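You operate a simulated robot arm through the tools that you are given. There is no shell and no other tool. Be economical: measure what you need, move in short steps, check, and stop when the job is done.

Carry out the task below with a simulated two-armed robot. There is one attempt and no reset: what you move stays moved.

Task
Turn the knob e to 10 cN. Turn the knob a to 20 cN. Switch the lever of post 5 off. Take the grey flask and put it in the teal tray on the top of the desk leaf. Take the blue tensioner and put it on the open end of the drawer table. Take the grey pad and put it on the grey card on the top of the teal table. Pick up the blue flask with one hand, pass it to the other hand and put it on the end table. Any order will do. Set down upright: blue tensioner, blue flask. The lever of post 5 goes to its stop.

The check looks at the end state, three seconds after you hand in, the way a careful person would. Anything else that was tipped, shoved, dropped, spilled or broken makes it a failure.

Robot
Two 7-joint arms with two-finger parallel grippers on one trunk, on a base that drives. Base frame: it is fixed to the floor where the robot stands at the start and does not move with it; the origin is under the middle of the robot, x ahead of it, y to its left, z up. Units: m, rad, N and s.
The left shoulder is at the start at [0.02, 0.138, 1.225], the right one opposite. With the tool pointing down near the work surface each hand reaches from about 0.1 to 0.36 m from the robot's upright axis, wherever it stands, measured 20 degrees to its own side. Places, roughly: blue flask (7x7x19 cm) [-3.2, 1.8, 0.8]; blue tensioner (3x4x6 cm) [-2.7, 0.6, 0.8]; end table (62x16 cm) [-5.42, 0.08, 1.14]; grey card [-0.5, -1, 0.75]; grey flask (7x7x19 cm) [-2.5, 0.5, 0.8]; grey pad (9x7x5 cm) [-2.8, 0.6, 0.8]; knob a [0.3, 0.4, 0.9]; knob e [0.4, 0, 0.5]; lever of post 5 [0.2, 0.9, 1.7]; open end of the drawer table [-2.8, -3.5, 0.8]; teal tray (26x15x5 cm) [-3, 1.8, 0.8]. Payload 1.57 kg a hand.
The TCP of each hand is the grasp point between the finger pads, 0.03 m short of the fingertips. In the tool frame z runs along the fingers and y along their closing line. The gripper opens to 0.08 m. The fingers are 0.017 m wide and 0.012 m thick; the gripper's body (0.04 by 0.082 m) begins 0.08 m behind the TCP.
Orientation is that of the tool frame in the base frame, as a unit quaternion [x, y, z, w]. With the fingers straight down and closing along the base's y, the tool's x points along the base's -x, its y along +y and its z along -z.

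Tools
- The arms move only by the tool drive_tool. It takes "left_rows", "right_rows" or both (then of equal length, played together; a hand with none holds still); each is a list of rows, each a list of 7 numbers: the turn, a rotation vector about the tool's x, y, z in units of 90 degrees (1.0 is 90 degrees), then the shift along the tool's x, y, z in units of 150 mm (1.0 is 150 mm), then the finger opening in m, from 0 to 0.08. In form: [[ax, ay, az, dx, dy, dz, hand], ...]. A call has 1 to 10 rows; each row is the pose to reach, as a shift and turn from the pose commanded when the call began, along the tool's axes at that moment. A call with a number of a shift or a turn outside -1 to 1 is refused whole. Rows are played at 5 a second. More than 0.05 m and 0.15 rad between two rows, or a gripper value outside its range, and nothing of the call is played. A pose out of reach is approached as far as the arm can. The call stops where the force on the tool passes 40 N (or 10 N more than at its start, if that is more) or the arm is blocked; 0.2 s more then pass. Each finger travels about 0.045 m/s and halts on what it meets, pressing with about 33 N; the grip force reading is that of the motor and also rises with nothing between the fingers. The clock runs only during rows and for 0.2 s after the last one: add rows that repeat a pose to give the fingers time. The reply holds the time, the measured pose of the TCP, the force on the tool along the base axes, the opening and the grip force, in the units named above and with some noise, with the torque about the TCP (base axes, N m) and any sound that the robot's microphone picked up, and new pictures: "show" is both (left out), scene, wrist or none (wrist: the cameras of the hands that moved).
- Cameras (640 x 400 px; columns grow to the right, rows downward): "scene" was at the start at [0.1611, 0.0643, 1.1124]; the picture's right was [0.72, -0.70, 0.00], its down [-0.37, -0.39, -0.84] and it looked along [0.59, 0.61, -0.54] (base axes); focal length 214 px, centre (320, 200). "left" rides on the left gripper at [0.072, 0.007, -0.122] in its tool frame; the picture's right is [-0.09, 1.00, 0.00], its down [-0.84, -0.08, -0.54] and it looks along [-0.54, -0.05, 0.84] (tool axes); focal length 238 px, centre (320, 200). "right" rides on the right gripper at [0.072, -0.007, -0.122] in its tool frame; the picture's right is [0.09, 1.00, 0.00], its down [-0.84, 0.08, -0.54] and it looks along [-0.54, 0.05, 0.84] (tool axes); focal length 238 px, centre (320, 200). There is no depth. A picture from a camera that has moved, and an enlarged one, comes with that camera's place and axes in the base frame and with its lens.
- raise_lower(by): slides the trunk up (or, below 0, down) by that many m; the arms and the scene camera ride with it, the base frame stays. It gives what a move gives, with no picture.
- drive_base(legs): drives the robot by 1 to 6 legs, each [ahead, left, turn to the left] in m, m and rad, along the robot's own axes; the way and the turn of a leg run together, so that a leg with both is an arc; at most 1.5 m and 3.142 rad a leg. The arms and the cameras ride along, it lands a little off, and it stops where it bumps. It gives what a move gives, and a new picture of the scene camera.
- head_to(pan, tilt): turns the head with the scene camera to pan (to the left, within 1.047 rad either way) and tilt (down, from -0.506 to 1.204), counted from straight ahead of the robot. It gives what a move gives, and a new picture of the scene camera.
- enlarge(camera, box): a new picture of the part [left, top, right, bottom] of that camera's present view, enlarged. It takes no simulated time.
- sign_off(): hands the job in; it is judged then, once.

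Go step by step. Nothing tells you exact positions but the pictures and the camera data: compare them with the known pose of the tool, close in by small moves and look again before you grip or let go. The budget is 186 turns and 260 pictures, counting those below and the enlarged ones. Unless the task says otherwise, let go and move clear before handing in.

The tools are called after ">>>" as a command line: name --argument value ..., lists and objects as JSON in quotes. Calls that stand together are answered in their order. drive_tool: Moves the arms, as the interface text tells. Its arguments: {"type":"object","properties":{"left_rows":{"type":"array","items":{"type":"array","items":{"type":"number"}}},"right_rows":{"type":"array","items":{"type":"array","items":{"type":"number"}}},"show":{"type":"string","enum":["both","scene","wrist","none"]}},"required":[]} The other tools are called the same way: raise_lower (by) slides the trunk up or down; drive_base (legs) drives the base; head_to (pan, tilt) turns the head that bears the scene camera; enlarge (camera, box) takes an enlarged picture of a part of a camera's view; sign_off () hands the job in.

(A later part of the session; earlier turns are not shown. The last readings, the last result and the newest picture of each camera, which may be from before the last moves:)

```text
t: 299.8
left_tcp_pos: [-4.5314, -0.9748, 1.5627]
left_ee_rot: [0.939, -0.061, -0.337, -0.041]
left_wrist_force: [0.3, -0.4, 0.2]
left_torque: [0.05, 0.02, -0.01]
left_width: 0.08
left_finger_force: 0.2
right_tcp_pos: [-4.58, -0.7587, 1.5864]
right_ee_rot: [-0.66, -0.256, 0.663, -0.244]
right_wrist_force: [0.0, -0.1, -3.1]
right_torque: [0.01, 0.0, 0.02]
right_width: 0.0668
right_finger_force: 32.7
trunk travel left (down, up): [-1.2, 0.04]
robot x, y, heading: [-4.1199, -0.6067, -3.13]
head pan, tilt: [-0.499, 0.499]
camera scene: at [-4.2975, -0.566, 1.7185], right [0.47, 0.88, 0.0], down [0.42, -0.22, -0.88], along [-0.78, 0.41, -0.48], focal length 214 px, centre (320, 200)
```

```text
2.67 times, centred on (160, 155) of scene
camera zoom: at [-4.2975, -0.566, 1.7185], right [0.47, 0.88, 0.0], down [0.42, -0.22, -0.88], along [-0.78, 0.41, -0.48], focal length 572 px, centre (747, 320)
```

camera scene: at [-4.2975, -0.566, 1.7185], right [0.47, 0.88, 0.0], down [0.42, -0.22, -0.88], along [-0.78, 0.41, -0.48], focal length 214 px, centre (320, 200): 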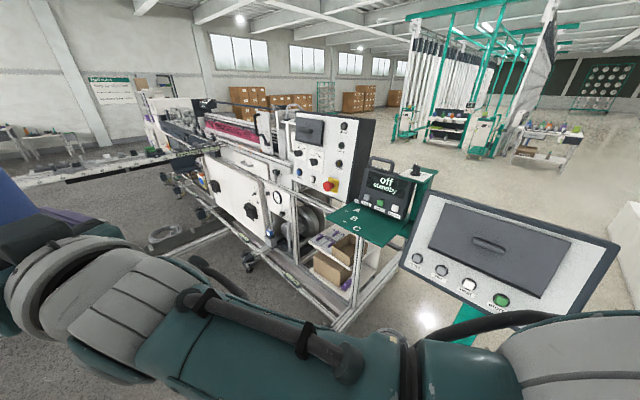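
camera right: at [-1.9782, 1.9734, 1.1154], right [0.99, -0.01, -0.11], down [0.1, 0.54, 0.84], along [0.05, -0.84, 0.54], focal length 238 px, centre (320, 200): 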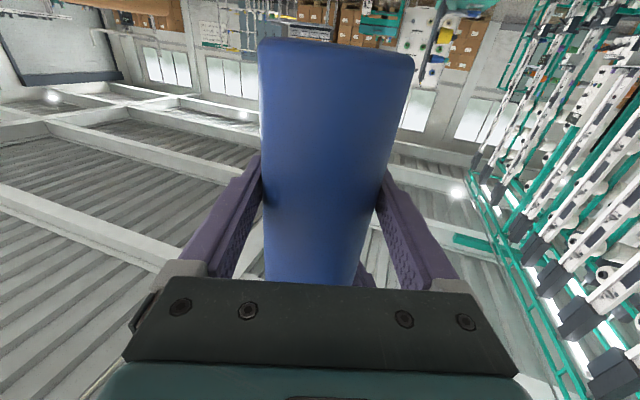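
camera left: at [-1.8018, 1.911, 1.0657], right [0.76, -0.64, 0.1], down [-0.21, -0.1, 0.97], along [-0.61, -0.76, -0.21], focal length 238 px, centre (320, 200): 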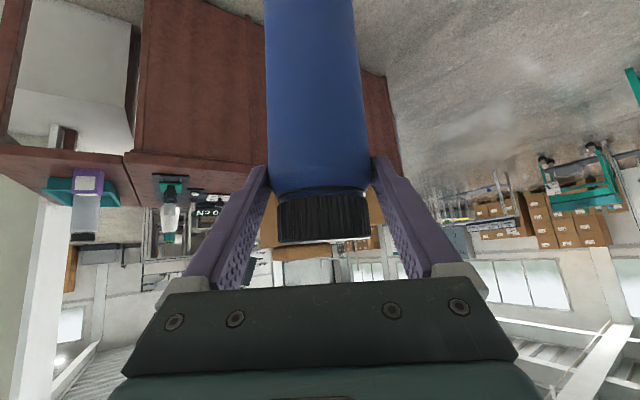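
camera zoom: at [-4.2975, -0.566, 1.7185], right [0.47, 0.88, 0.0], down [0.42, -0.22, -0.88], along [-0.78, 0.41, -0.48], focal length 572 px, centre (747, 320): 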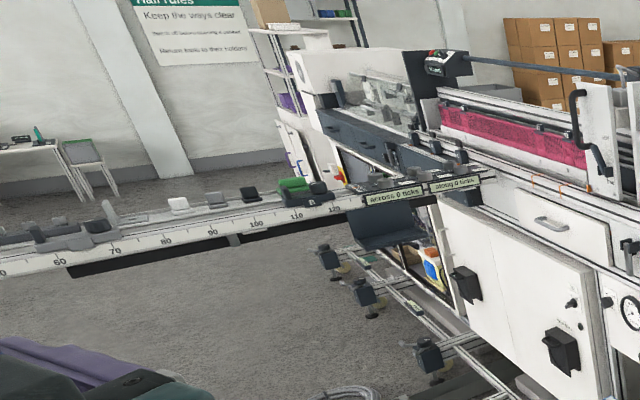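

>>> drive_base --legs '[[0.7, 0.3, 0], [0, 0, -0.7]]'

>>> head_to --pan -0.35 --tilt 0.45

```text
t: 305.8
left_tcp_pos: [-5.3707, -0.9081, 1.5639]
left_ee_rot: [0.856, -0.39, -0.3, -0.159]
left_wrist_force: [0.4, 0.5, 0.7]
left_torque: [-0.01, 0.0, 0.0]
left_width: 0.08
left_finger_force: 0.0
right_tcp_pos: [-5.2648, -0.7143, 1.5856]
right_ee_rot: [0.708, 0.005, -0.706, -0.006]
right_wrist_force: [0.2, 0.7, -2.1]
right_torque: [0.01, -0.04, 0.03]
right_width: 0.0668
right_finger_force: 32.8
trunk travel left (down, up): [-1.2, 0.04]
robot x, y, heading: [-4.8134, -0.9066, 2.429]
head pan, tilt: [-0.499, 0.499]
camera scene: at [-4.926, -0.7581, 1.7185], right [0.94, 0.35, 0.0], down [0.17, -0.45, -0.88], along [-0.31, 0.82, -0.48], focal length 214 px, centre (320, 200)
```

scene: 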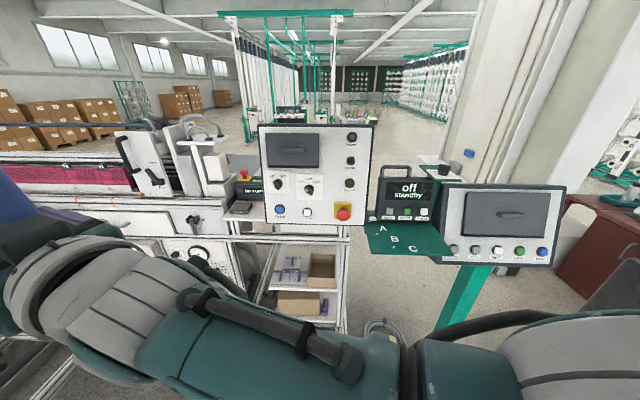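

```text
t: 306.5
left_tcp_pos: [-5.3716, -0.9069, 1.563]
left_ee_rot: [0.856, -0.39, -0.3, -0.158]
left_wrist_force: [-0.1, 0.0, 0.1]
left_torque: [-0.01, -0.01, -0.01]
left_width: 0.0799
left_finger_force: 0.1
right_tcp_pos: [-5.2649, -0.7148, 1.5867]
right_ee_rot: [0.708, 0.005, -0.706, -0.007]
right_wrist_force: [-0.4, 0.0, -2.3]
right_torque: [-0.04, -0.01, -0.01]
right_width: 0.0668
right_finger_force: 33.0
trunk travel left (down, up): [-1.2, 0.04]
robot x, y, heading: [-4.8166, -0.9052, 2.428]
head pan, tilt: [-0.351, 0.45]
camera scene: at [-4.9387, -0.7629, 1.7229], right [0.87, 0.48, 0.0], down [0.21, -0.38, -0.9], along [-0.44, 0.79, -0.44], focal length 214 px, centre (320, 200)
```

scene: 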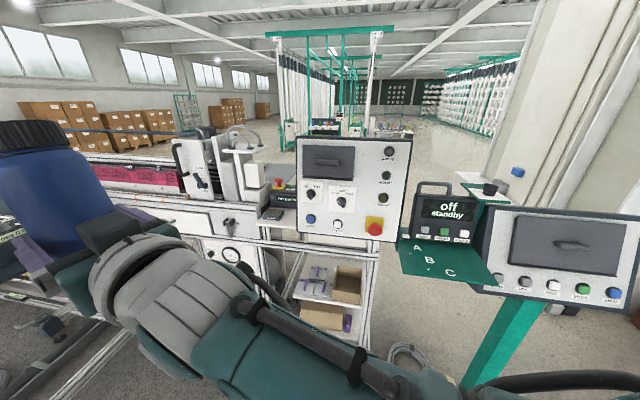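

>>> enlarge --camera "scene" --box '[170, 130, 330, 250]'

>>> enlarge --camera "scene" --box '[300, 130, 500, 280]'

```text
3.33 times, centred on (250, 190) of scene
camera zoom: at [-4.9387, -0.7629, 1.7229], right [0.87, 0.48, 0.0], down [0.21, -0.38, -0.9], along [-0.44, 0.79, -0.44], focal length 715 px, centre (553, 233)
```

zoom: 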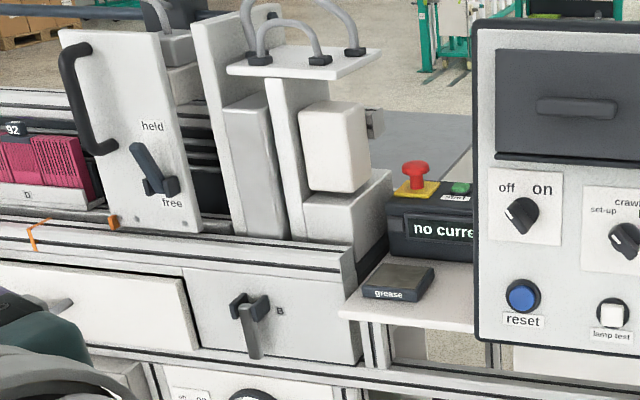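

```text
2.67 times, centred on (400, 205) of scene
camera zoom: at [-4.9387, -0.7629, 1.7229], right [0.87, 0.48, 0.0], down [0.21, -0.38, -0.9], along [-0.44, 0.79, -0.44], focal length 572 px, centre (107, 187)
```

zoom: 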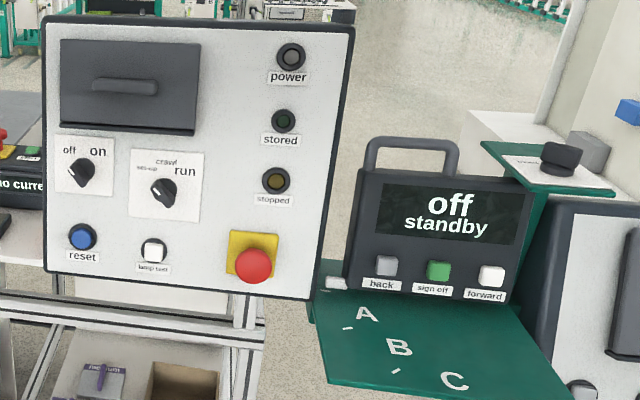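

The end table is the narrow white shelf behind the control panel; the south side is blocked by the panel and the east by a tablet shelf. I'll go round through the gap between the console and chair to reach it from the north, backing past the console with arms over the chair.

>>> drive_base --legs '[[-0.62, -0.47, 0], [0, 0, -2.43]]'

>>> head_to --pan 1.0 --tilt 0.7

```text
t: 316.6
left_tcp_pos: [-3.6065, -0.614, 1.5631]
left_ee_rot: [0.076, 0.938, -0.048, 0.336]
left_wrist_force: [0.5, 0.6, -0.1]
left_torque: [0.0, 0.0, 0.01]
left_width: 0.08
left_finger_force: 0.0
right_tcp_pos: [-3.5659, -0.8316, 1.5862]
right_ee_rot: [-0.247, 0.663, 0.235, 0.666]
right_wrist_force: [-0.2, 0.6, -2.8]
right_torque: [0.01, 0.03, -0.02]
right_width: 0.0667
right_finger_force: 33.2
trunk travel left (down, up): [-1.2, 0.04]
robot x, y, heading: [-4.0295, -0.9725, -0.02]
head pan, tilt: [-0.351, 0.45]
camera scene: at [-3.8497, -1.0029, 1.7229], right [-0.36, -0.93, 0.0], down [-0.41, 0.16, -0.9], along [0.84, -0.32, -0.44], focal length 214 px, centre (320, 200)
```

scene: 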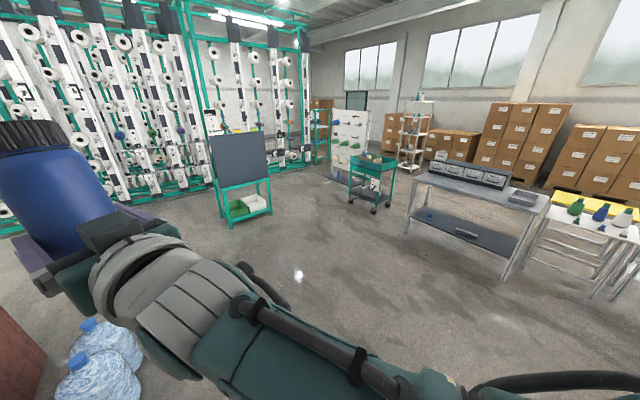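

```text
t: 318.1
left_tcp_pos: [-3.6079, -0.6144, 1.5636]
left_ee_rot: [0.076, 0.937, -0.048, 0.337]
left_wrist_force: [0.1, 0.2, 0.3]
left_torque: [-0.02, 0.02, -0.02]
left_width: 0.0801
left_finger_force: 0.0
right_tcp_pos: [-3.5679, -0.8303, 1.5865]
right_ee_rot: [-0.245, 0.664, 0.233, 0.667]
right_wrist_force: [0.0, -0.5, -2.1]
right_torque: [-0.03, 0.04, -0.01]
right_width: 0.067
right_finger_force: 32.9
trunk travel left (down, up): [-1.2, 0.04]
robot x, y, heading: [-4.033, -0.968, -0.018]
head pan, tilt: [1.0, 0.7]
camera scene: at [-3.8882, -0.8992, 1.7008], right [0.83, -0.56, 0.0], down [-0.36, -0.54, -0.76], along [0.43, 0.64, -0.64], focal length 214 px, centre (320, 200)
```

scene: 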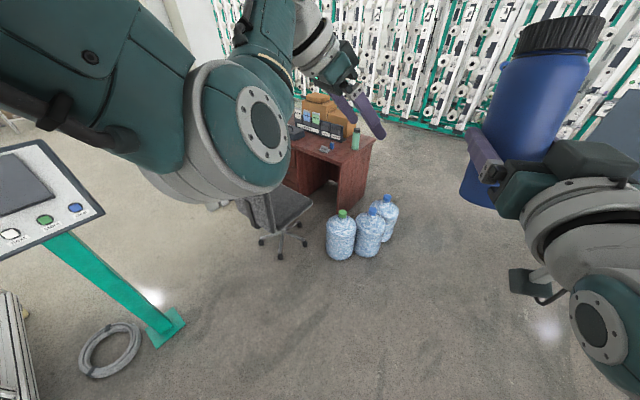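

The gap by the chair is too tight. There is a free spot on the end table left of the panel (between tin and orange box), reachable from the south. I go back west and face the machine.

>>> drive_base --legs '[[-1.28, 0.02, 0], [0, 0, 1.885]]'

>>> head_to --pan -0.2 --tilt 0.6

```text
t: 329.0
left_tcp_pos: [-5.7777, -0.6286, 1.562]
left_ee_rot: [0.716, -0.61, -0.245, -0.235]
left_wrist_force: [0.9, -0.5, 0.8]
left_torque: [0.01, -0.02, 0.01]
left_width: 0.0798
left_finger_force: 0.1
right_tcp_pos: [-5.5842, -0.5211, 1.5866]
right_ee_rot: [0.682, -0.189, -0.678, -0.2]
right_wrist_force: [-0.3, 0.2, -3.0]
right_torque: [0.0, -0.02, 0.0]
right_width: 0.0672
right_finger_force: 33.0
trunk travel left (down, up): [-1.2, 0.04]
robot x, y, heading: [-5.306, -0.921, 1.87]
head pan, tilt: [1.0, 0.7]
camera scene: at [-5.4206, -0.8035, 1.7008], right [0.27, 0.96, 0.0], down [0.62, -0.17, -0.76], along [-0.74, 0.2, -0.64], focal length 214 px, centre (320, 200)
```

scene: 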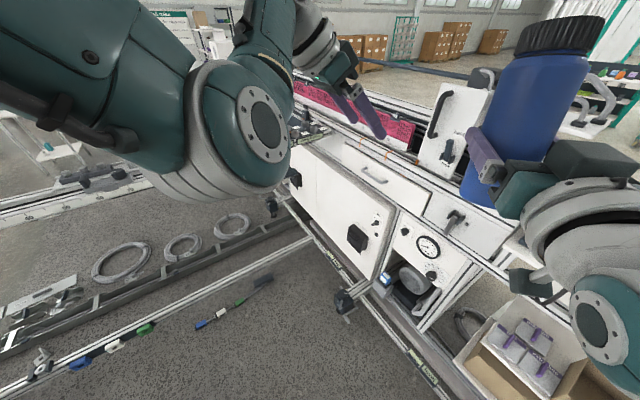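

```text
t: 330.4
left_tcp_pos: [-5.778, -0.6267, 1.5633]
left_ee_rot: [0.716, -0.61, -0.245, -0.235]
left_wrist_force: [0.3, -0.3, -0.2]
left_torque: [0.02, -0.01, 0.02]
left_width: 0.0802
left_finger_force: 0.1
right_tcp_pos: [-5.5846, -0.5191, 1.5856]
right_ee_rot: [0.682, -0.19, -0.677, -0.201]
right_wrist_force: [0.5, 0.5, -2.1]
right_torque: [-0.05, -0.07, -0.04]
right_width: 0.0668
right_finger_force: 33.0
trunk travel left (down, up): [-1.2, 0.04]
robot x, y, heading: [-5.3128, -0.9238, 1.871]
head pan, tilt: [-0.201, 0.6]
camera scene: at [-5.3475, -0.7383, 1.7094], right [0.99, 0.1, 0.0], down [0.06, -0.56, -0.82], along [-0.08, 0.82, -0.57], focal length 214 px, centre (320, 200)
```

scene: 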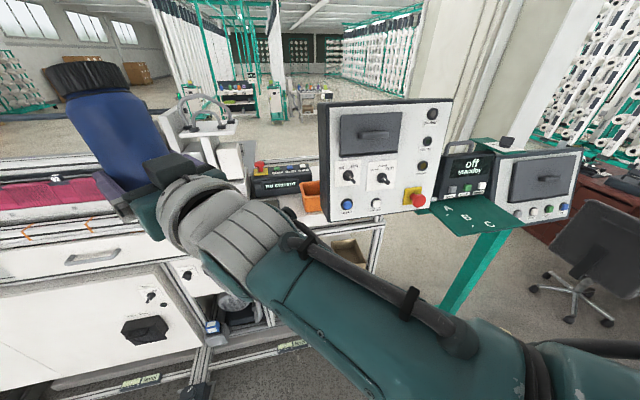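

>>> enlarge --camera "scene" --box '[180, 130, 340, 250]'

```text
3.33 times, centred on (260, 190) of scene
camera zoom: at [-5.3475, -0.7383, 1.7094], right [0.99, 0.1, 0.0], down [0.06, -0.56, -0.82], along [-0.08, 0.82, -0.57], focal length 715 px, centre (520, 233)
```

zoom: 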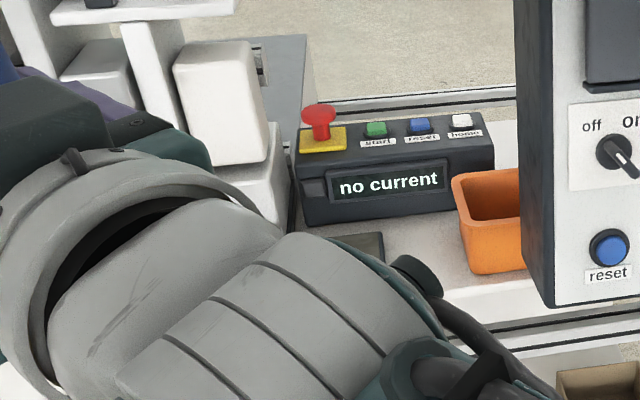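

Free gap on the table is between tin and orange bin. I'll approach diagonally from the south-west, so I yaw the right hand about 69° to the right in free space.

>>> drive_tool --right_rows '[[0.085, 0, 0, 0, -0.09, -0.03, 0.05], [0.17, 0, 0, 0, -0.18, -0.06, 0.05], [0.255, 0, 0, 0, -0.27, -0.09, 0.05], [0.34, 0, 0, 0, -0.36, -0.12, 0.05], [0.425, 0, 0, 0, -0.45, -0.15, 0.05], [0.51, 0, 0, 0, -0.54, -0.18, 0.05], [0.595, 0, 0, 0, -0.63, -0.21, 0.05], [0.68, 0, 0, 0, -0.72, -0.25, 0.05], [0.765, 0, 0, 0, -0.85, -0.29, 0.05]]' --show "both"

```text
t: 332.4
left_tcp_pos: [-5.7779, -0.6268, 1.563]
left_ee_rot: [0.716, -0.611, -0.244, -0.235]
left_wrist_force: [-0.4, 0.0, 0.1]
left_torque: [0.0, 0.02, 0.0]
left_width: 0.0799
left_finger_force: 0.1
right_tcp_pos: [-5.4354, -0.419, 1.5985]
right_ee_rot: [-0.482, 0.508, 0.475, 0.532]
right_wrist_force: [0.2, -0.6, -2.6]
right_torque: [-0.04, 0.02, 0.02]
right_width: 0.067
right_finger_force: 33.3
right hand out of reach, approached as far as the arm can: row 2, 6, 7, 8, 9
trunk travel left (down, up): [-1.2, 0.04]
robot x, y, heading: [-5.3085, -0.9193, 1.871]
head pan, tilt: [-0.201, 0.6]
camera scene: at [-5.363, -0.7366, 1.7498], right [0.97, 0.26, 0.0], down [0.04, -0.16, -0.99], along [-0.26, 0.95, -0.16], focal length 214 px, centre (320, 200)
camera right: at [-5.4354, -0.5398, 1.5236], right [-0.99, 0.08, -0.12], down [-0.15, -0.55, 0.82], along [0.0, 0.83, 0.55], focal length 238 px, centre (320, 200)
```

scene: 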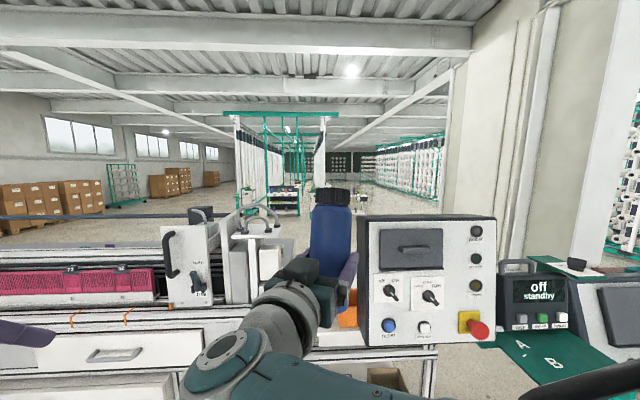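
right: 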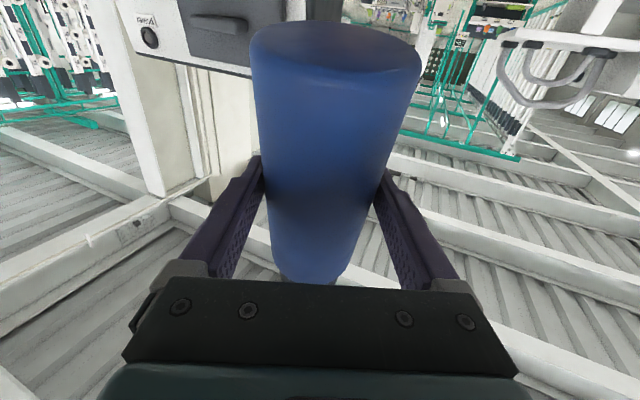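

The right hand now points 22° right of forward; turning the base gives the rest. I first pull the left hand well back so it won't touch the machine when I lower.

>>> drive_tool --left_rows '[[0, 0, 0, 0.12, 0.02, -0.17, 0.08], [0, 0, 0, 0.25, 0.03, -0.33, 0.08], [0, 0, 0, 0.37, 0.05, -0.5, 0.08], [0, 0, 0, 0.5, 0.07, -0.67, 0.08], [0, 0, 0, 0.62, 0.08, -0.83, 0.08], [0, 0, 0, 0.74, 0.1, -1.0, 0.08], [0, 0, 0, 0.74, 0.1, -1.0, 0.08]]' --show "none"

```text
t: 334.0
left_tcp_pos: [-5.7672, -0.8083, 1.6075]
left_ee_rot: [0.715, -0.611, -0.244, -0.236]
left_wrist_force: [-0.4, 0.1, 0.7]
left_torque: [0.0, -0.01, 0.03]
left_width: 0.0802
left_finger_force: 0.1
right_tcp_pos: [-5.4371, -0.4192, 1.5972]
right_ee_rot: [-0.483, 0.507, 0.476, 0.532]
right_wrist_force: [0.5, 0.4, -2.8]
right_torque: [-0.04, 0.01, 0.03]
right_width: 0.0668
right_finger_force: 32.8
trunk travel left (down, up): [-1.2, 0.04]
robot x, y, heading: [-5.3097, -0.9221, 1.868]
head pan, tilt: [-0.201, 0.6]
```

>>> drive_tool --left_rows '[[0, 0, 0, -0.14, 0, -0.17, 0.08], [0, 0, 0, -0.28, 0, -0.34, 0.08], [0, 0, 0, -0.42, 0, -0.51, 0.08]]' --show "none"

>>> drive_base --legs '[[0, 0, -0.4], [0, 0.32, 0], [0.3, 0, 0]]'

>>> enlarge --camera "right" --box '[0, 0, 640, 400]'

```text
t: 334.8
left_tcp_pos: [-5.7708, -0.8106, 1.7066]
left_ee_rot: [0.716, -0.61, -0.244, -0.235]
left_wrist_force: [0.0, -1.1, 0.2]
left_torque: [0.0, 0.01, 0.0]
left_width: 0.0802
left_finger_force: 0.0
right_tcp_pos: [-5.4369, -0.4196, 1.5976]
right_ee_rot: [-0.483, 0.507, 0.477, 0.531]
right_wrist_force: [0.3, 0.0, -2.5]
right_torque: [-0.04, 0.0, 0.01]
right_width: 0.0667
right_finger_force: 33.0
trunk travel left (down, up): [-1.2, 0.04]
robot x, y, heading: [-5.3088, -0.9242, 1.873]
head pan, tilt: [-0.201, 0.6]
```

```text
t: 339.8
left_tcp_pos: [-5.977, -0.3099, 1.7066]
left_ee_rot: [-0.577, 0.743, 0.192, 0.28]
left_wrist_force: [0.7, 0.7, -0.5]
left_torque: [-0.03, -0.02, 0.0]
left_width: 0.0797
left_finger_force: 0.1
right_tcp_pos: [-5.5167, -0.0857, 1.599]
right_ee_rot: [-0.37, 0.595, 0.36, 0.616]
right_wrist_force: [0.3, 0.1, -2.2]
right_torque: [-0.05, 0.04, -0.03]
right_width: 0.067
right_finger_force: 33.1
trunk travel left (down, up): [-1.2, 0.04]
robot x, y, heading: [-5.5995, -0.5986, 1.458]
head pan, tilt: [-0.201, 0.6]
camera scene: at [-5.5738, -0.4062, 1.753], right [0.99, -0.14, 0.0], down [-0.02, -0.13, -0.99], along [0.14, 0.98, -0.13], focal length 214 px, centre (320, 200)
```

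scene: 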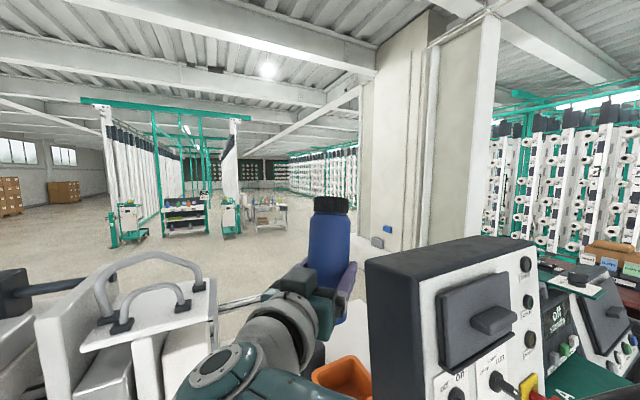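

```text
1.00 times, centred on (320, 200) of right (not enlarged: the box is as wide or as high as the picture)
camera zoom: at [-5.5656, -0.1968, 1.5247], right [-0.88, 0.46, -0.12], down [-0.35, -0.45, 0.82], along [0.33, 0.77, 0.55], focal length 238 px, centre (320, 200)
```

zoom: 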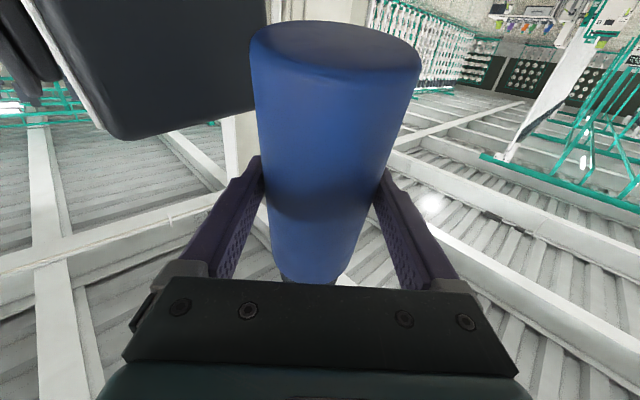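

>>> enlarge --camera "left" --box '[0, 0, 640, 400]'

>>> enlarge --camera "scene" --box '[240, 300, 400, 400]'

```text
1.00 times, centred on (320, 200) of left (not enlarged: the box is as wide or as high as the picture)
camera zoom: at [-6.0191, -0.4369, 1.7535], right [-0.94, 0.33, 0.02], down [0.12, 0.28, 0.95], along [0.31, 0.9, -0.3], focal length 238 px, centre (320, 200)
```

zoom: 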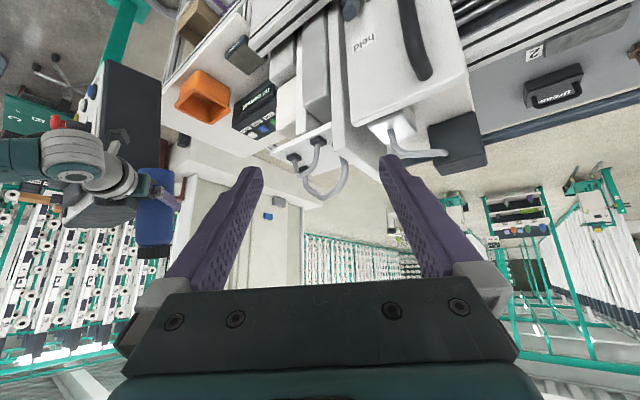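

```text
4.00 times, centred on (320, 350) of scene
camera zoom: at [-5.5738, -0.4062, 1.753], right [0.99, -0.14, 0.0], down [-0.02, -0.13, -0.99], along [0.14, 0.98, -0.13], focal length 858 px, centre (320, -400)
```

zoom: 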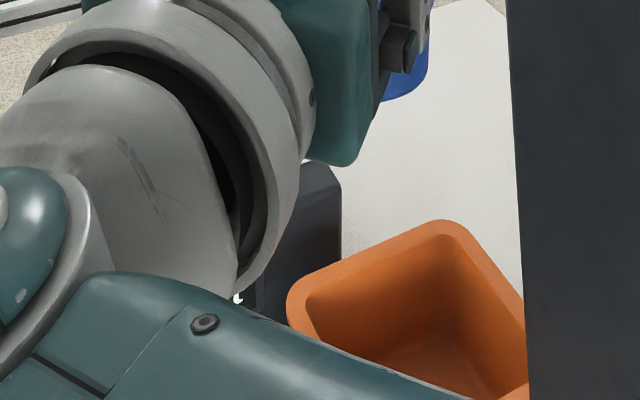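

>>> enlarge --camera "left" --box '[130, 0, 330, 160]'

```text
2.50 times, centred on (230, 80) of left
camera zoom: at [-6.0191, -0.4369, 1.7535], right [-0.94, 0.33, 0.02], down [0.12, 0.28, 0.95], along [0.31, 0.9, -0.3], focal length 596 px, centre (545, 500)
```

zoom: 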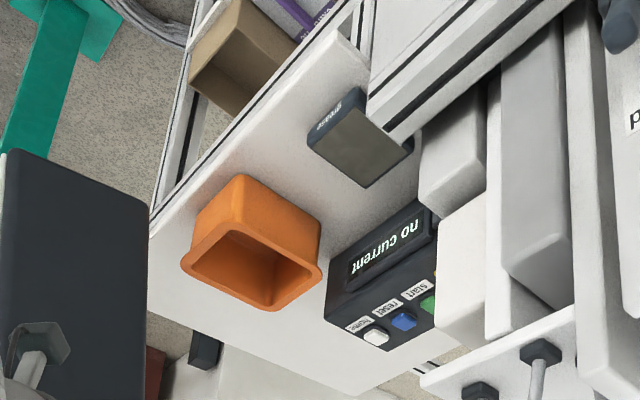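

>>> enlarge --camera "left" --box '[80, 140, 220, 280]'

```text
2.86 times, centred on (150, 210) of left
camera zoom: at [-6.0191, -0.4369, 1.7535], right [-0.94, 0.33, 0.02], down [0.12, 0.28, 0.95], along [0.31, 0.9, -0.3], focal length 681 px, centre (806, 171)
```

zoom: 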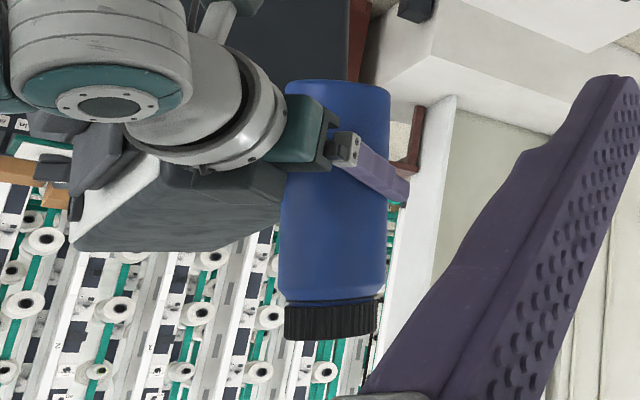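

The left wrist camera gives a fine overview: free gap between tin and bin near the front edge at about (-5.548, -0.018). I yaw the right tool back 15° and move over the spot.

>>> drive_tool --right_rows '[[-0.085, 0, 0, 0, 0.0, 0.05, 0.05], [-0.17, 0, 0, 0, 0.0, 0.1, 0.05], [-0.17, 0, 0, 0, 0.2, 0.2, 0.05], [-0.17, 0, 0, 0, 0.35, 0.3, 0.05], [-0.17, 0, 0, 0, 0.396, 0.305, 0.05]]' --show "none"

```text
t: 340.8
left_tcp_pos: [-5.9771, -0.3117, 1.7058]
left_ee_rot: [-0.578, 0.743, 0.192, 0.279]
left_wrist_force: [0.2, 0.5, 0.8]
left_torque: [0.02, 0.01, -0.01]
left_width: 0.0802
left_finger_force: 0.0
right_tcp_pos: [-5.4648, -0.0245, 1.5874]
right_ee_rot: [-0.452, 0.528, 0.394, 0.602]
right_wrist_force: [-25.8, -6.6, 10.2]
right_torque: [-0.17, -0.3, 0.23]
right_width: 0.0666
right_finger_force: 33.0
right hand out of reach, approached as far as the arm can: row 4, 5
trunk travel left (down, up): [-1.2, 0.04]
robot x, y, heading: [-5.5979, -0.5967, 1.465]
head pan, tilt: [-0.201, 0.6]
stopped in row 5 (right hand): the force on the tool passed its limit at 50 N (the readings are from after the stop); the commanded pose is now the measured one
```

The arm veered right and touched the panel. I back off with the base to the left at once.

>>> drive_base --legs '[[-0.03, 0.09, 0]]'

>>> enlarge --camera "left" --box '[0, 0, 320, 280]'

```text
t: 341.9
left_tcp_pos: [-6.07, -0.3317, 1.7063]
left_ee_rot: [-0.577, 0.742, 0.192, 0.281]
left_wrist_force: [0.4, 0.2, -0.1]
left_torque: [-0.01, 0.02, 0.02]
left_width: 0.0798
left_finger_force: 0.1
right_tcp_pos: [-5.5482, -0.0433, 1.5884]
right_ee_rot: [-0.447, 0.533, 0.388, 0.604]
right_wrist_force: [-0.5, 0.0, -2.2]
right_torque: [-0.03, -0.02, 0.0]
right_width: 0.0668
right_finger_force: 33.2
trunk travel left (down, up): [-1.2, 0.04]
robot x, y, heading: [-5.6908, -0.6166, 1.466]
head pan, tilt: [-0.201, 0.6]
camera scene: at [-5.6673, -0.4279, 1.7168], right [0.99, -0.14, 0.0], down [-0.07, -0.49, -0.87], along [0.12, 0.86, -0.49], focal length 214 px, centre (320, 200)
```

scene: 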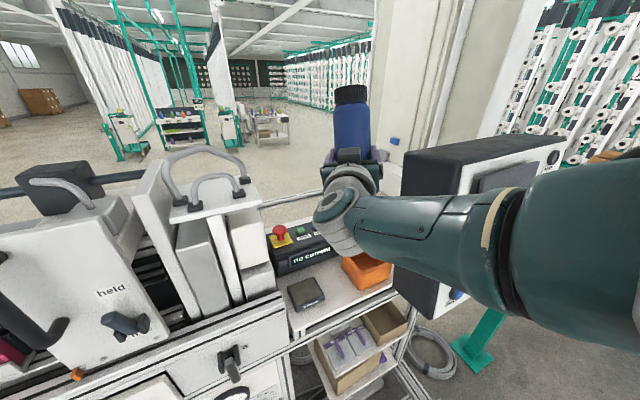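

```text
1.43 times, centred on (160, 140) of left
camera zoom: at [-6.1125, -0.4583, 1.7535], right [-0.94, 0.33, 0.02], down [0.12, 0.28, 0.95], along [0.31, 0.9, -0.3], focal length 340 px, centre (549, 286)
```

zoom: 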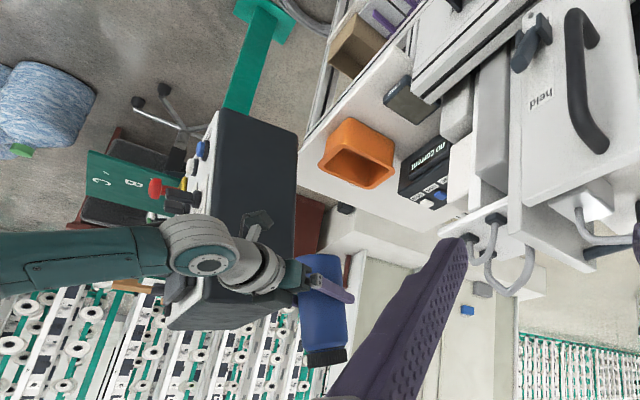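

The panel looks undisturbed. The elbow has swung out to the right, which is good. I level the flask's roll with the arm.

>>> drive_tool --right_rows '[[0, 0, 0.04, 0, 0, 0, 0.05], [0, 0, 0.081, 0, 0, 0, 0.05]]' --show "none"

>>> enlarge --camera "scene" --box '[260, 60, 460, 330]'

```text
t: 342.5
left_tcp_pos: [-6.0701, -0.3313, 1.7065]
left_ee_rot: [-0.577, 0.743, 0.192, 0.279]
left_wrist_force: [0.0, 0.0, -0.3]
left_torque: [0.03, -0.01, -0.04]
left_width: 0.0798
left_finger_force: 0.0
right_tcp_pos: [-5.5387, -0.0445, 1.5844]
right_ee_rot: [-0.412, 0.562, 0.419, 0.582]
right_wrist_force: [0.8, 0.3, -2.7]
right_torque: [0.0, 0.02, -0.02]
right_width: 0.0667
right_finger_force: 33.0
trunk travel left (down, up): [-1.2, 0.04]
robot x, y, heading: [-5.6915, -0.6193, 1.464]
head pan, tilt: [-0.201, 0.6]
```

```text
1.48 times, centred on (360, 195) of scene
camera zoom: at [-5.6646, -0.4275, 1.72], right [0.99, -0.17, 0.0], down [-0.08, -0.46, -0.89], along [0.15, 0.87, -0.46], focal length 318 px, centre (261, 207)
```

zoom: 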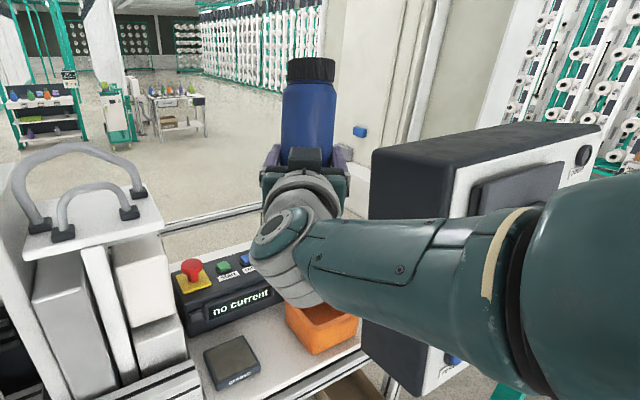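

>>> drive_base --legs '[[0.025, 0.012, 0]]'

>>> raise_lower --by -0.25

>>> enlarge --camera "left" --box '[60, 0, 320, 200]'

>>> enlarge --camera "scene" --box '[200, 60, 460, 330]'

```text
t: 343.4
left_tcp_pos: [-6.0811, -0.305, 1.7061]
left_ee_rot: [-0.578, 0.742, 0.192, 0.28]
left_wrist_force: [0.0, 0.8, -0.2]
left_torque: [0.0, 0.04, 0.02]
left_width: 0.0803
left_finger_force: 0.1
right_tcp_pos: [-5.5484, -0.0154, 1.5855]
right_ee_rot: [-0.412, 0.561, 0.419, 0.583]
right_wrist_force: [-0.4, 0.1, -2.6]
right_torque: [-0.02, 0.01, 0.02]
right_width: 0.0669
right_finger_force: 33.2
trunk travel left (down, up): [-1.2, 0.04]
robot x, y, heading: [-5.6994, -0.5912, 1.46]
head pan, tilt: [-0.201, 0.6]
camera scene: at [-5.6741, -0.401, 1.7195], right [0.99, -0.17, 0.0], down [-0.08, -0.46, -0.88], along [0.15, 0.87, -0.47], focal length 214 px, centre (320, 200)
```

scene: 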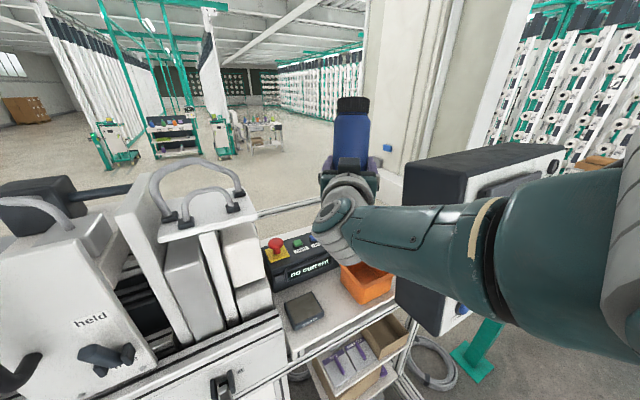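

```text
t: 345.9
left_tcp_pos: [-6.0805, -0.3049, 1.4556]
left_ee_rot: [-0.578, 0.743, 0.192, 0.28]
left_wrist_force: [0.5, -0.6, -0.4]
left_torque: [0.01, 0.02, 0.0]
left_width: 0.0799
left_finger_force: 0.0
right_tcp_pos: [-5.5437, -0.0169, 1.3343]
right_ee_rot: [-0.411, 0.563, 0.415, 0.586]
right_wrist_force: [0.2, 0.8, -2.2]
right_torque: [-0.01, 0.02, -0.04]
right_width: 0.0669
right_finger_force: 33.4
trunk travel left (down, up): [-0.95, 0.29]
robot x, y, heading: [-5.7007, -0.5922, 1.462]
head pan, tilt: [-0.201, 0.6]
```

```text
2.00 times, centred on (190, 100) of left
camera zoom: at [-6.1223, -0.4316, 1.5035], right [-0.94, 0.33, 0.02], down [0.12, 0.28, 0.95], along [0.31, 0.9, -0.3], focal length 477 px, centre (580, 400)
```

zoom: 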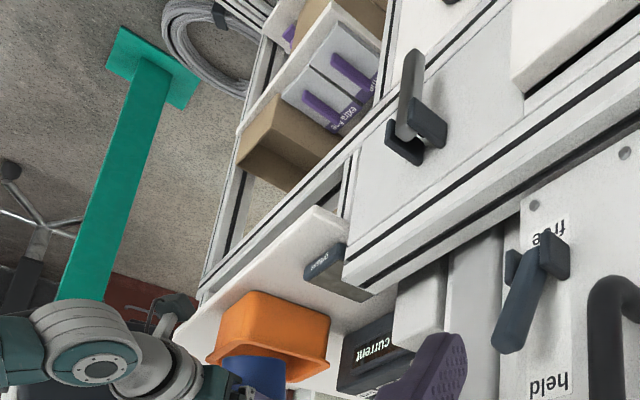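

```text
1.48 times, centred on (330, 195) of scene
camera zoom: at [-5.6687, -0.4034, 1.4647], right [0.97, -0.23, 0.0], down [-0.12, -0.5, -0.86], along [0.2, 0.83, -0.52], focal length 318 px, centre (305, 207)
```

zoom: 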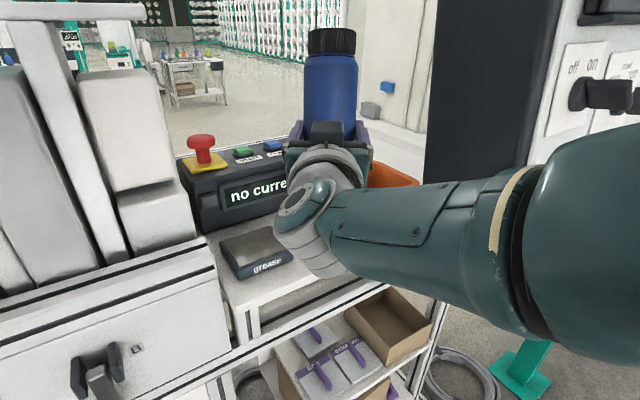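

>>> drive_base --legs '[[0.012, 0.002, 0]]'

>>> raise_lower --by -0.09

>>> enlarge --camera "left" --box '[60, 0, 320, 240]'

>>> enlarge --camera "scene" --box '[260, 60, 460, 260]'

```text
t: 346.7
left_tcp_pos: [-6.0808, -0.2923, 1.4565]
left_ee_rot: [-0.577, 0.743, 0.192, 0.28]
left_wrist_force: [0.7, -0.9, 1.0]
left_torque: [-0.01, -0.02, 0.02]
left_width: 0.08
left_finger_force: 0.0
right_tcp_pos: [-5.5439, -0.0053, 1.3339]
right_ee_rot: [-0.412, 0.562, 0.416, 0.585]
right_wrist_force: [-0.2, 0.1, -3.1]
right_torque: [-0.02, 0.01, 0.02]
right_width: 0.0667
right_finger_force: 32.7
trunk travel left (down, up): [-0.95, 0.29]
robot x, y, heading: [-5.6966, -0.5753, 1.464]
head pan, tilt: [-0.201, 0.6]
camera scene: at [-5.6692, -0.3915, 1.4644], right [0.97, -0.24, 0.0], down [-0.12, -0.5, -0.86], along [0.2, 0.83, -0.52], focal length 214 px, centre (320, 200)
```

scene: 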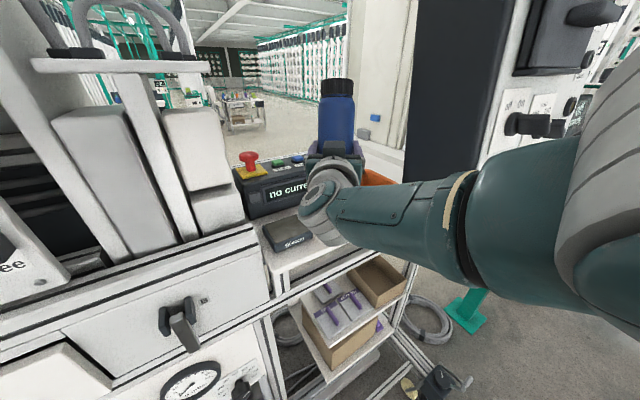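

```text
t: 347.9
left_tcp_pos: [-6.0809, -0.2925, 1.3657]
left_ee_rot: [-0.578, 0.742, 0.191, 0.28]
left_wrist_force: [-0.5, -0.2, 0.3]
left_torque: [-0.01, -0.01, 0.03]
left_width: 0.0799
left_finger_force: 0.0
right_tcp_pos: [-5.5417, -0.0041, 1.2446]
right_ee_rot: [-0.411, 0.561, 0.414, 0.587]
right_wrist_force: [0.7, -0.7, -3.0]
right_torque: [-0.04, 0.02, -0.01]
right_width: 0.0667
right_finger_force: 33.1
trunk travel left (down, up): [-0.86, 0.38]
robot x, y, heading: [-5.7005, -0.5786, 1.464]
head pan, tilt: [-0.201, 0.6]
```

```text
1.67 times, centred on (190, 120) of left
camera zoom: at [-6.123, -0.4196, 1.4135], right [-0.94, 0.33, 0.02], down [0.12, 0.28, 0.95], along [0.31, 0.9, -0.3], focal length 397 px, centre (537, 333)
```

zoom: 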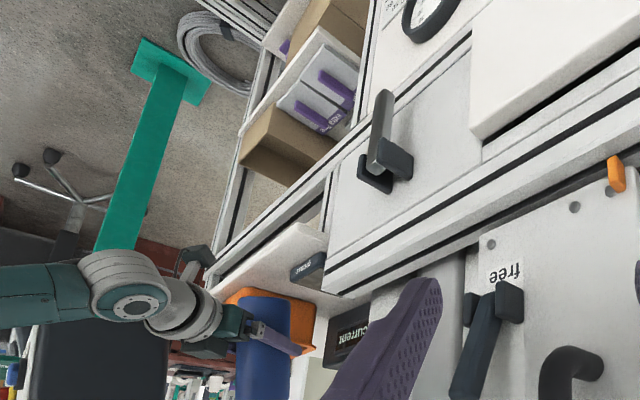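

```text
2.00 times, centred on (360, 160) of scene
camera zoom: at [-5.6665, -0.3928, 1.3724], right [0.96, -0.27, 0.0], down [-0.14, -0.52, -0.84], along [0.23, 0.81, -0.54], focal length 429 px, centre (240, 280)
```

zoom: 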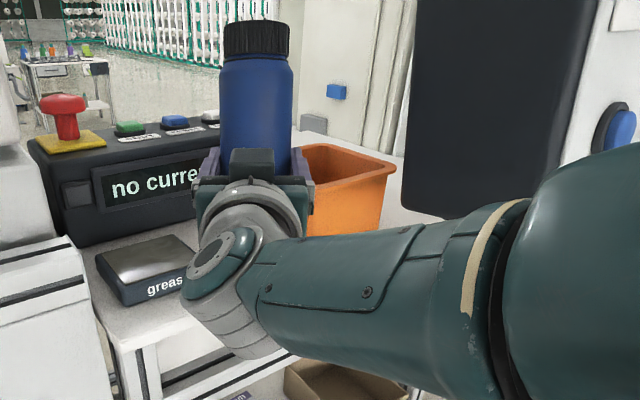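

>>> raise_lower --by -0.025

>>> raise_lower --by -0.006

```text
t: 348.6
left_tcp_pos: [-6.0808, -0.2928, 1.3411]
left_ee_rot: [-0.577, 0.743, 0.191, 0.28]
left_wrist_force: [0.5, -0.7, -0.4]
left_torque: [-0.03, -0.05, 0.03]
left_width: 0.0798
left_finger_force: 0.1
right_tcp_pos: [-5.5427, -0.0055, 1.2195]
right_ee_rot: [-0.411, 0.562, 0.414, 0.587]
right_wrist_force: [0.0, -0.1, -2.4]
right_torque: [-0.01, -0.03, 0.02]
right_width: 0.0667
right_finger_force: 32.8
trunk travel left (down, up): [-0.835, 0.405]
robot x, y, heading: [-5.6993, -0.5816, 1.465]
head pan, tilt: [-0.201, 0.6]
```

```text
t: 349.2
left_tcp_pos: [-6.0806, -0.2922, 1.3352]
left_ee_rot: [-0.578, 0.742, 0.192, 0.281]
left_wrist_force: [-0.3, -1.3, -0.3]
left_torque: [0.0, 0.01, -0.01]
left_width: 0.0799
left_finger_force: 0.1
right_tcp_pos: [-5.5423, -0.0048, 1.2133]
right_ee_rot: [-0.411, 0.561, 0.414, 0.587]
right_wrist_force: [0.3, -0.9, -3.1]
right_torque: [-0.04, -0.01, -0.01]
right_width: 0.0667
right_finger_force: 32.8
trunk travel left (down, up): [-0.829, 0.411]
robot x, y, heading: [-5.7022, -0.579, 1.466]
head pan, tilt: [-0.201, 0.6]
```

>>> raise_lower --by -0.006

>>> raise_lower --by -0.005

```text
t: 349.8
left_tcp_pos: [-6.0804, -0.2911, 1.3296]
left_ee_rot: [-0.577, 0.743, 0.192, 0.28]
left_wrist_force: [0.9, 0.3, 0.5]
left_torque: [-0.03, 0.01, 0.0]
left_width: 0.0801
left_finger_force: 0.1
right_tcp_pos: [-5.5416, -0.0019, 1.2113]
right_ee_rot: [-0.409, 0.558, 0.417, 0.589]
right_wrist_force: [-0.8, -6.6, 18.1]
right_torque: [-0.13, -0.02, -0.02]
right_width: 0.067
right_finger_force: 32.8
trunk travel left (down, up): [-0.823, 0.417]
robot x, y, heading: [-5.7013, -0.5817, 1.465]
head pan, tilt: [-0.201, 0.6]
```

```text
t: 350.3
left_tcp_pos: [-6.0802, -0.2905, 1.3237]
left_ee_rot: [-0.578, 0.743, 0.191, 0.28]
left_wrist_force: [-0.4, -0.1, 0.2]
left_torque: [0.01, -0.02, 0.02]
left_width: 0.0798
left_finger_force: 0.0
right_tcp_pos: [-5.5433, -0.0031, 1.202]
right_ee_rot: [-0.411, 0.562, 0.414, 0.586]
right_wrist_force: [-0.4, 0.7, 6.4]
right_torque: [0.26, 0.02, 0.0]
right_width: 0.067
right_finger_force: 26.3
trunk travel left (down, up): [-0.818, 0.422]
robot x, y, heading: [-5.7017, -0.5757, 1.459]
head pan, tilt: [-0.201, 0.6]
```

Contact, and the flask seems to have levelled. I look before letting go.

>>> enlarge --camera "scene" --box '[260, 60, 460, 260]'

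>>> enlarge --camera "right" --box '[0, 0, 640, 400]'

```text
2.00 times, centred on (360, 160) of scene
camera zoom: at [-5.6658, -0.3924, 1.33], right [0.96, -0.27, 0.0], down [-0.15, -0.52, -0.84], along [0.23, 0.81, -0.54], focal length 429 px, centre (240, 280)
```

zoom: 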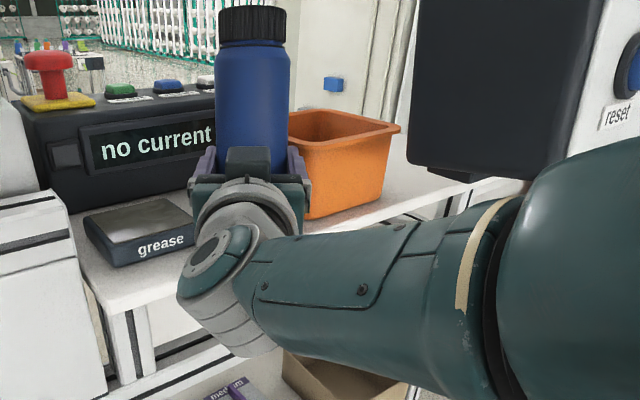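

```text
1.00 times, centred on (320, 200) of right (not enlarged: the box is as wide or as high as the picture)
camera zoom: at [-5.5722, -0.1201, 1.1265], right [-0.94, 0.32, -0.11], down [-0.27, -0.51, 0.82], along [0.21, 0.8, 0.56], focal length 238 px, centre (320, 200)
```

zoom: 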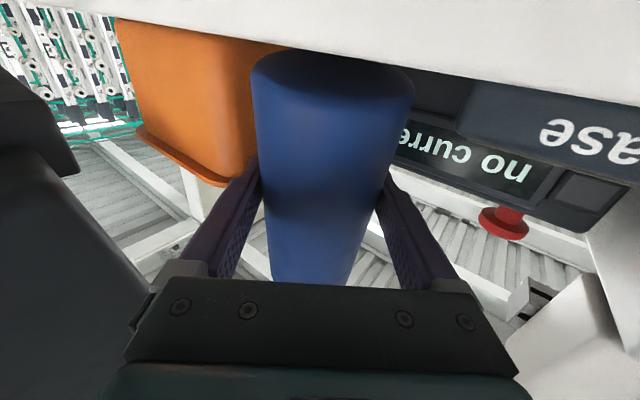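

It sits flat on the table between tin and bin. I open the right fingers slightly.

>>> drive_tool --right_rows '[[0, 0, 0, 0, 0, 0, 0.069], [0, 0, 0, 0, 0, 0, 0.072], [0, 0, 0, 0, 0, 0, 0.075], [0, 0, 0, 0, 0, 0, 0.075]]' --show "wrist"

```text
t: 351.3
left_tcp_pos: [-6.0798, -0.2921, 1.3247]
left_ee_rot: [-0.577, 0.742, 0.192, 0.28]
left_wrist_force: [0.5, 0.9, 0.1]
left_torque: [0.02, 0.01, 0.02]
left_width: 0.0803
left_finger_force: 0.0
right_tcp_pos: [-5.5426, -0.005, 1.202]
right_ee_rot: [-0.411, 0.562, 0.414, 0.586]
right_wrist_force: [0.3, 0.1, 0.5]
right_torque: [-0.03, 0.01, -0.05]
right_width: 0.0746
right_finger_force: 0.2
trunk travel left (down, up): [-0.818, 0.422]
robot x, y, heading: [-5.6987, -0.58, 1.464]
head pan, tilt: [-0.201, 0.6]
camera right: at [-5.5724, -0.1207, 1.1268], right [-0.94, 0.32, -0.11], down [-0.27, -0.51, 0.82], along [0.21, 0.8, 0.57], focal length 238 px, centre (320, 200)
```

right: 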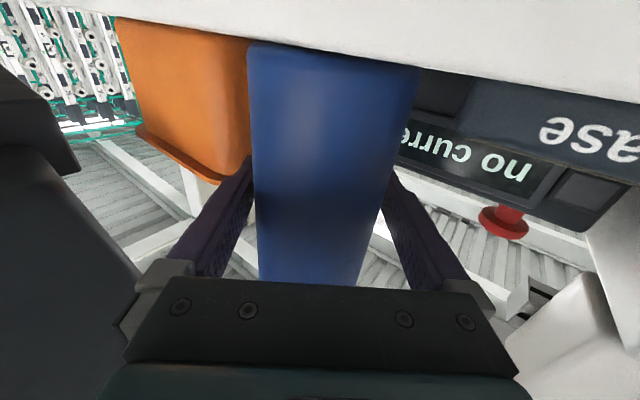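

The flask stands flat. I withdraw straight back along the fingers with the base.

>>> drive_base --legs '[[-0.147, 0.031, 0], [-0.2, 0.04, 0]]'

>>> enlarge --camera "scene" --box '[260, 80, 420, 230]'

```text
t: 353.9
left_tcp_pos: [-6.1871, -0.6302, 1.3246]
left_ee_rot: [-0.578, 0.742, 0.192, 0.28]
left_wrist_force: [0.6, 0.5, -0.3]
left_torque: [0.0, 0.01, -0.01]
left_width: 0.0801
left_finger_force: 0.2
right_tcp_pos: [-5.6492, -0.3426, 1.2024]
right_ee_rot: [-0.41, 0.561, 0.414, 0.587]
right_wrist_force: [1.1, -0.3, -0.2]
right_torque: [0.02, 0.05, 0.0]
right_width: 0.0749
right_finger_force: 0.1
trunk travel left (down, up): [-0.818, 0.422]
robot x, y, heading: [-5.8051, -0.9174, 1.462]
head pan, tilt: [-0.201, 0.6]
camera scene: at [-5.7721, -0.731, 1.3301], right [0.96, -0.28, 0.0], down [-0.15, -0.52, -0.84], along [0.24, 0.81, -0.54], focal length 214 px, centre (320, 200)
```

scene: 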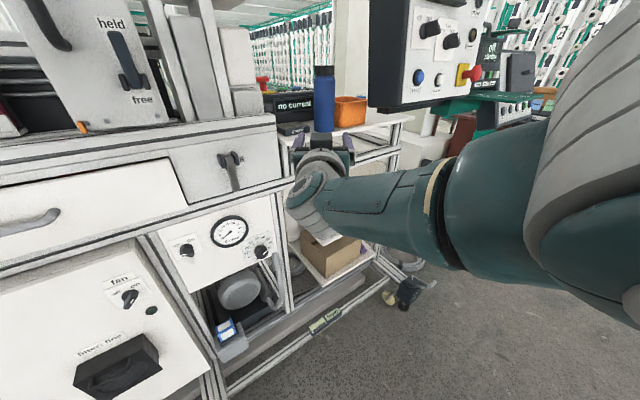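

```text
2.67 times, centred on (340, 155) of scene
camera zoom: at [-5.7721, -0.731, 1.3301], right [0.96, -0.28, 0.0], down [-0.15, -0.52, -0.84], along [0.24, 0.81, -0.54], focal length 572 px, centre (267, 320)
```

zoom: 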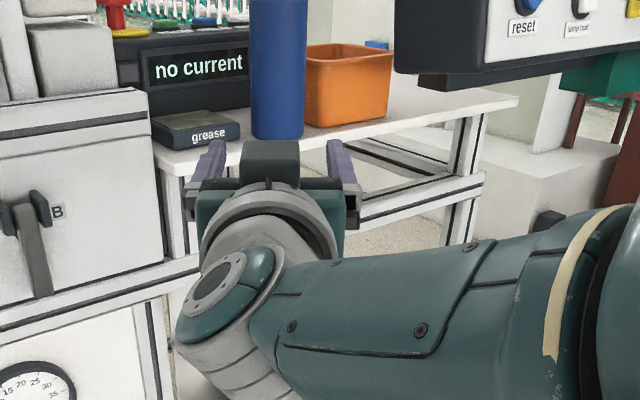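

Blue flask is placed. Next the tensioner and pad. I tuck the right hand, drive back east, and set the left tool's yaw on the way.

>>> drive_tool --left_rows '[[0, 0, 0, 0, 0, 0, 0.08], [0, 0, 0, 0, 0, 0, 0.08], [0, 0, 0, 0, 0, 0, 0.08], [0, 0, 0, 0, 0, 0, 0.08], [0, 0, 0, 0, 0, 0, 0.08]]' --right_rows '[[0, 0, 0, -0.1, 0, -0.2, 0.06], [0, 0, 0, -0.2, 0, -0.4, 0.06], [0, 0, 0, -0.3, 0, -0.6, 0.06], [0, 0, 0, -0.4, 0, -0.8, 0.06], [0, 0, 0, -0.5, 0, -1.0, 0.06]]' --show "none"

>>> drive_base --legs '[[0, -1.45, 0], [0, -1.45, 0], [0, -0.85, 0]]'

```text
t: 355.1
left_tcp_pos: [-6.1876, -0.6285, 1.3242]
left_ee_rot: [-0.577, 0.743, 0.191, 0.281]
left_wrist_force: [-0.3, -0.3, 0.3]
left_torque: [0.04, 0.03, -0.02]
left_width: 0.0802
left_finger_force: 0.2
right_tcp_pos: [-5.6883, -0.4828, 1.2747]
right_ee_rot: [-0.414, 0.549, 0.406, 0.602]
right_wrist_force: [0.2, -0.1, -0.5]
right_torque: [-0.02, 0.03, -0.01]
right_width: 0.0601
right_finger_force: 0.1
trunk travel left (down, up): [-0.818, 0.422]
robot x, y, heading: [-5.8074, -0.9226, 1.459]
head pan, tilt: [-0.201, 0.6]
```

```text
t: 373.5
left_tcp_pos: [-2.3913, -1.0487, 1.3236]
left_ee_rot: [-0.577, 0.743, 0.191, 0.279]
left_wrist_force: [0.1, 0.7, 0.7]
left_torque: [0.0, -0.01, 0.0]
left_width: 0.0801
left_finger_force: 0.1
right_tcp_pos: [-1.896, -0.9056, 1.2693]
right_ee_rot: [-0.419, 0.552, 0.404, 0.597]
right_wrist_force: [0.1, -0.5, -0.2]
right_torque: [0.0, -0.01, 0.0]
right_width: 0.0598
right_finger_force: 0.0
trunk travel left (down, up): [-0.818, 0.422]
robot x, y, heading: [-2.0135, -1.3375, 1.468]
head pan, tilt: [-0.201, 0.6]
camera scene: at [-1.9739, -1.1527, 1.3274], right [0.95, -0.3, 0.0], down [-0.17, -0.54, -0.83], along [0.25, 0.79, -0.56], focal length 214 px, centre (320, 200)
```

scene: 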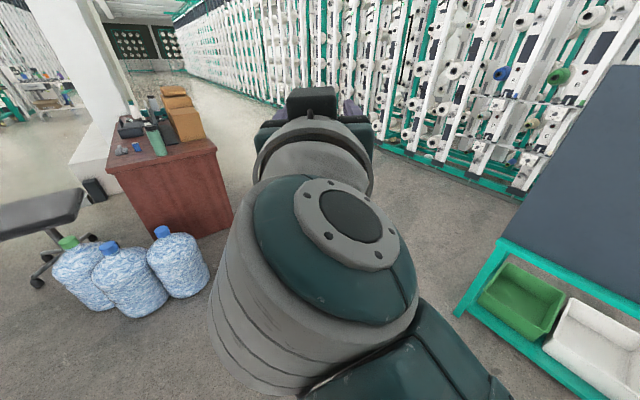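

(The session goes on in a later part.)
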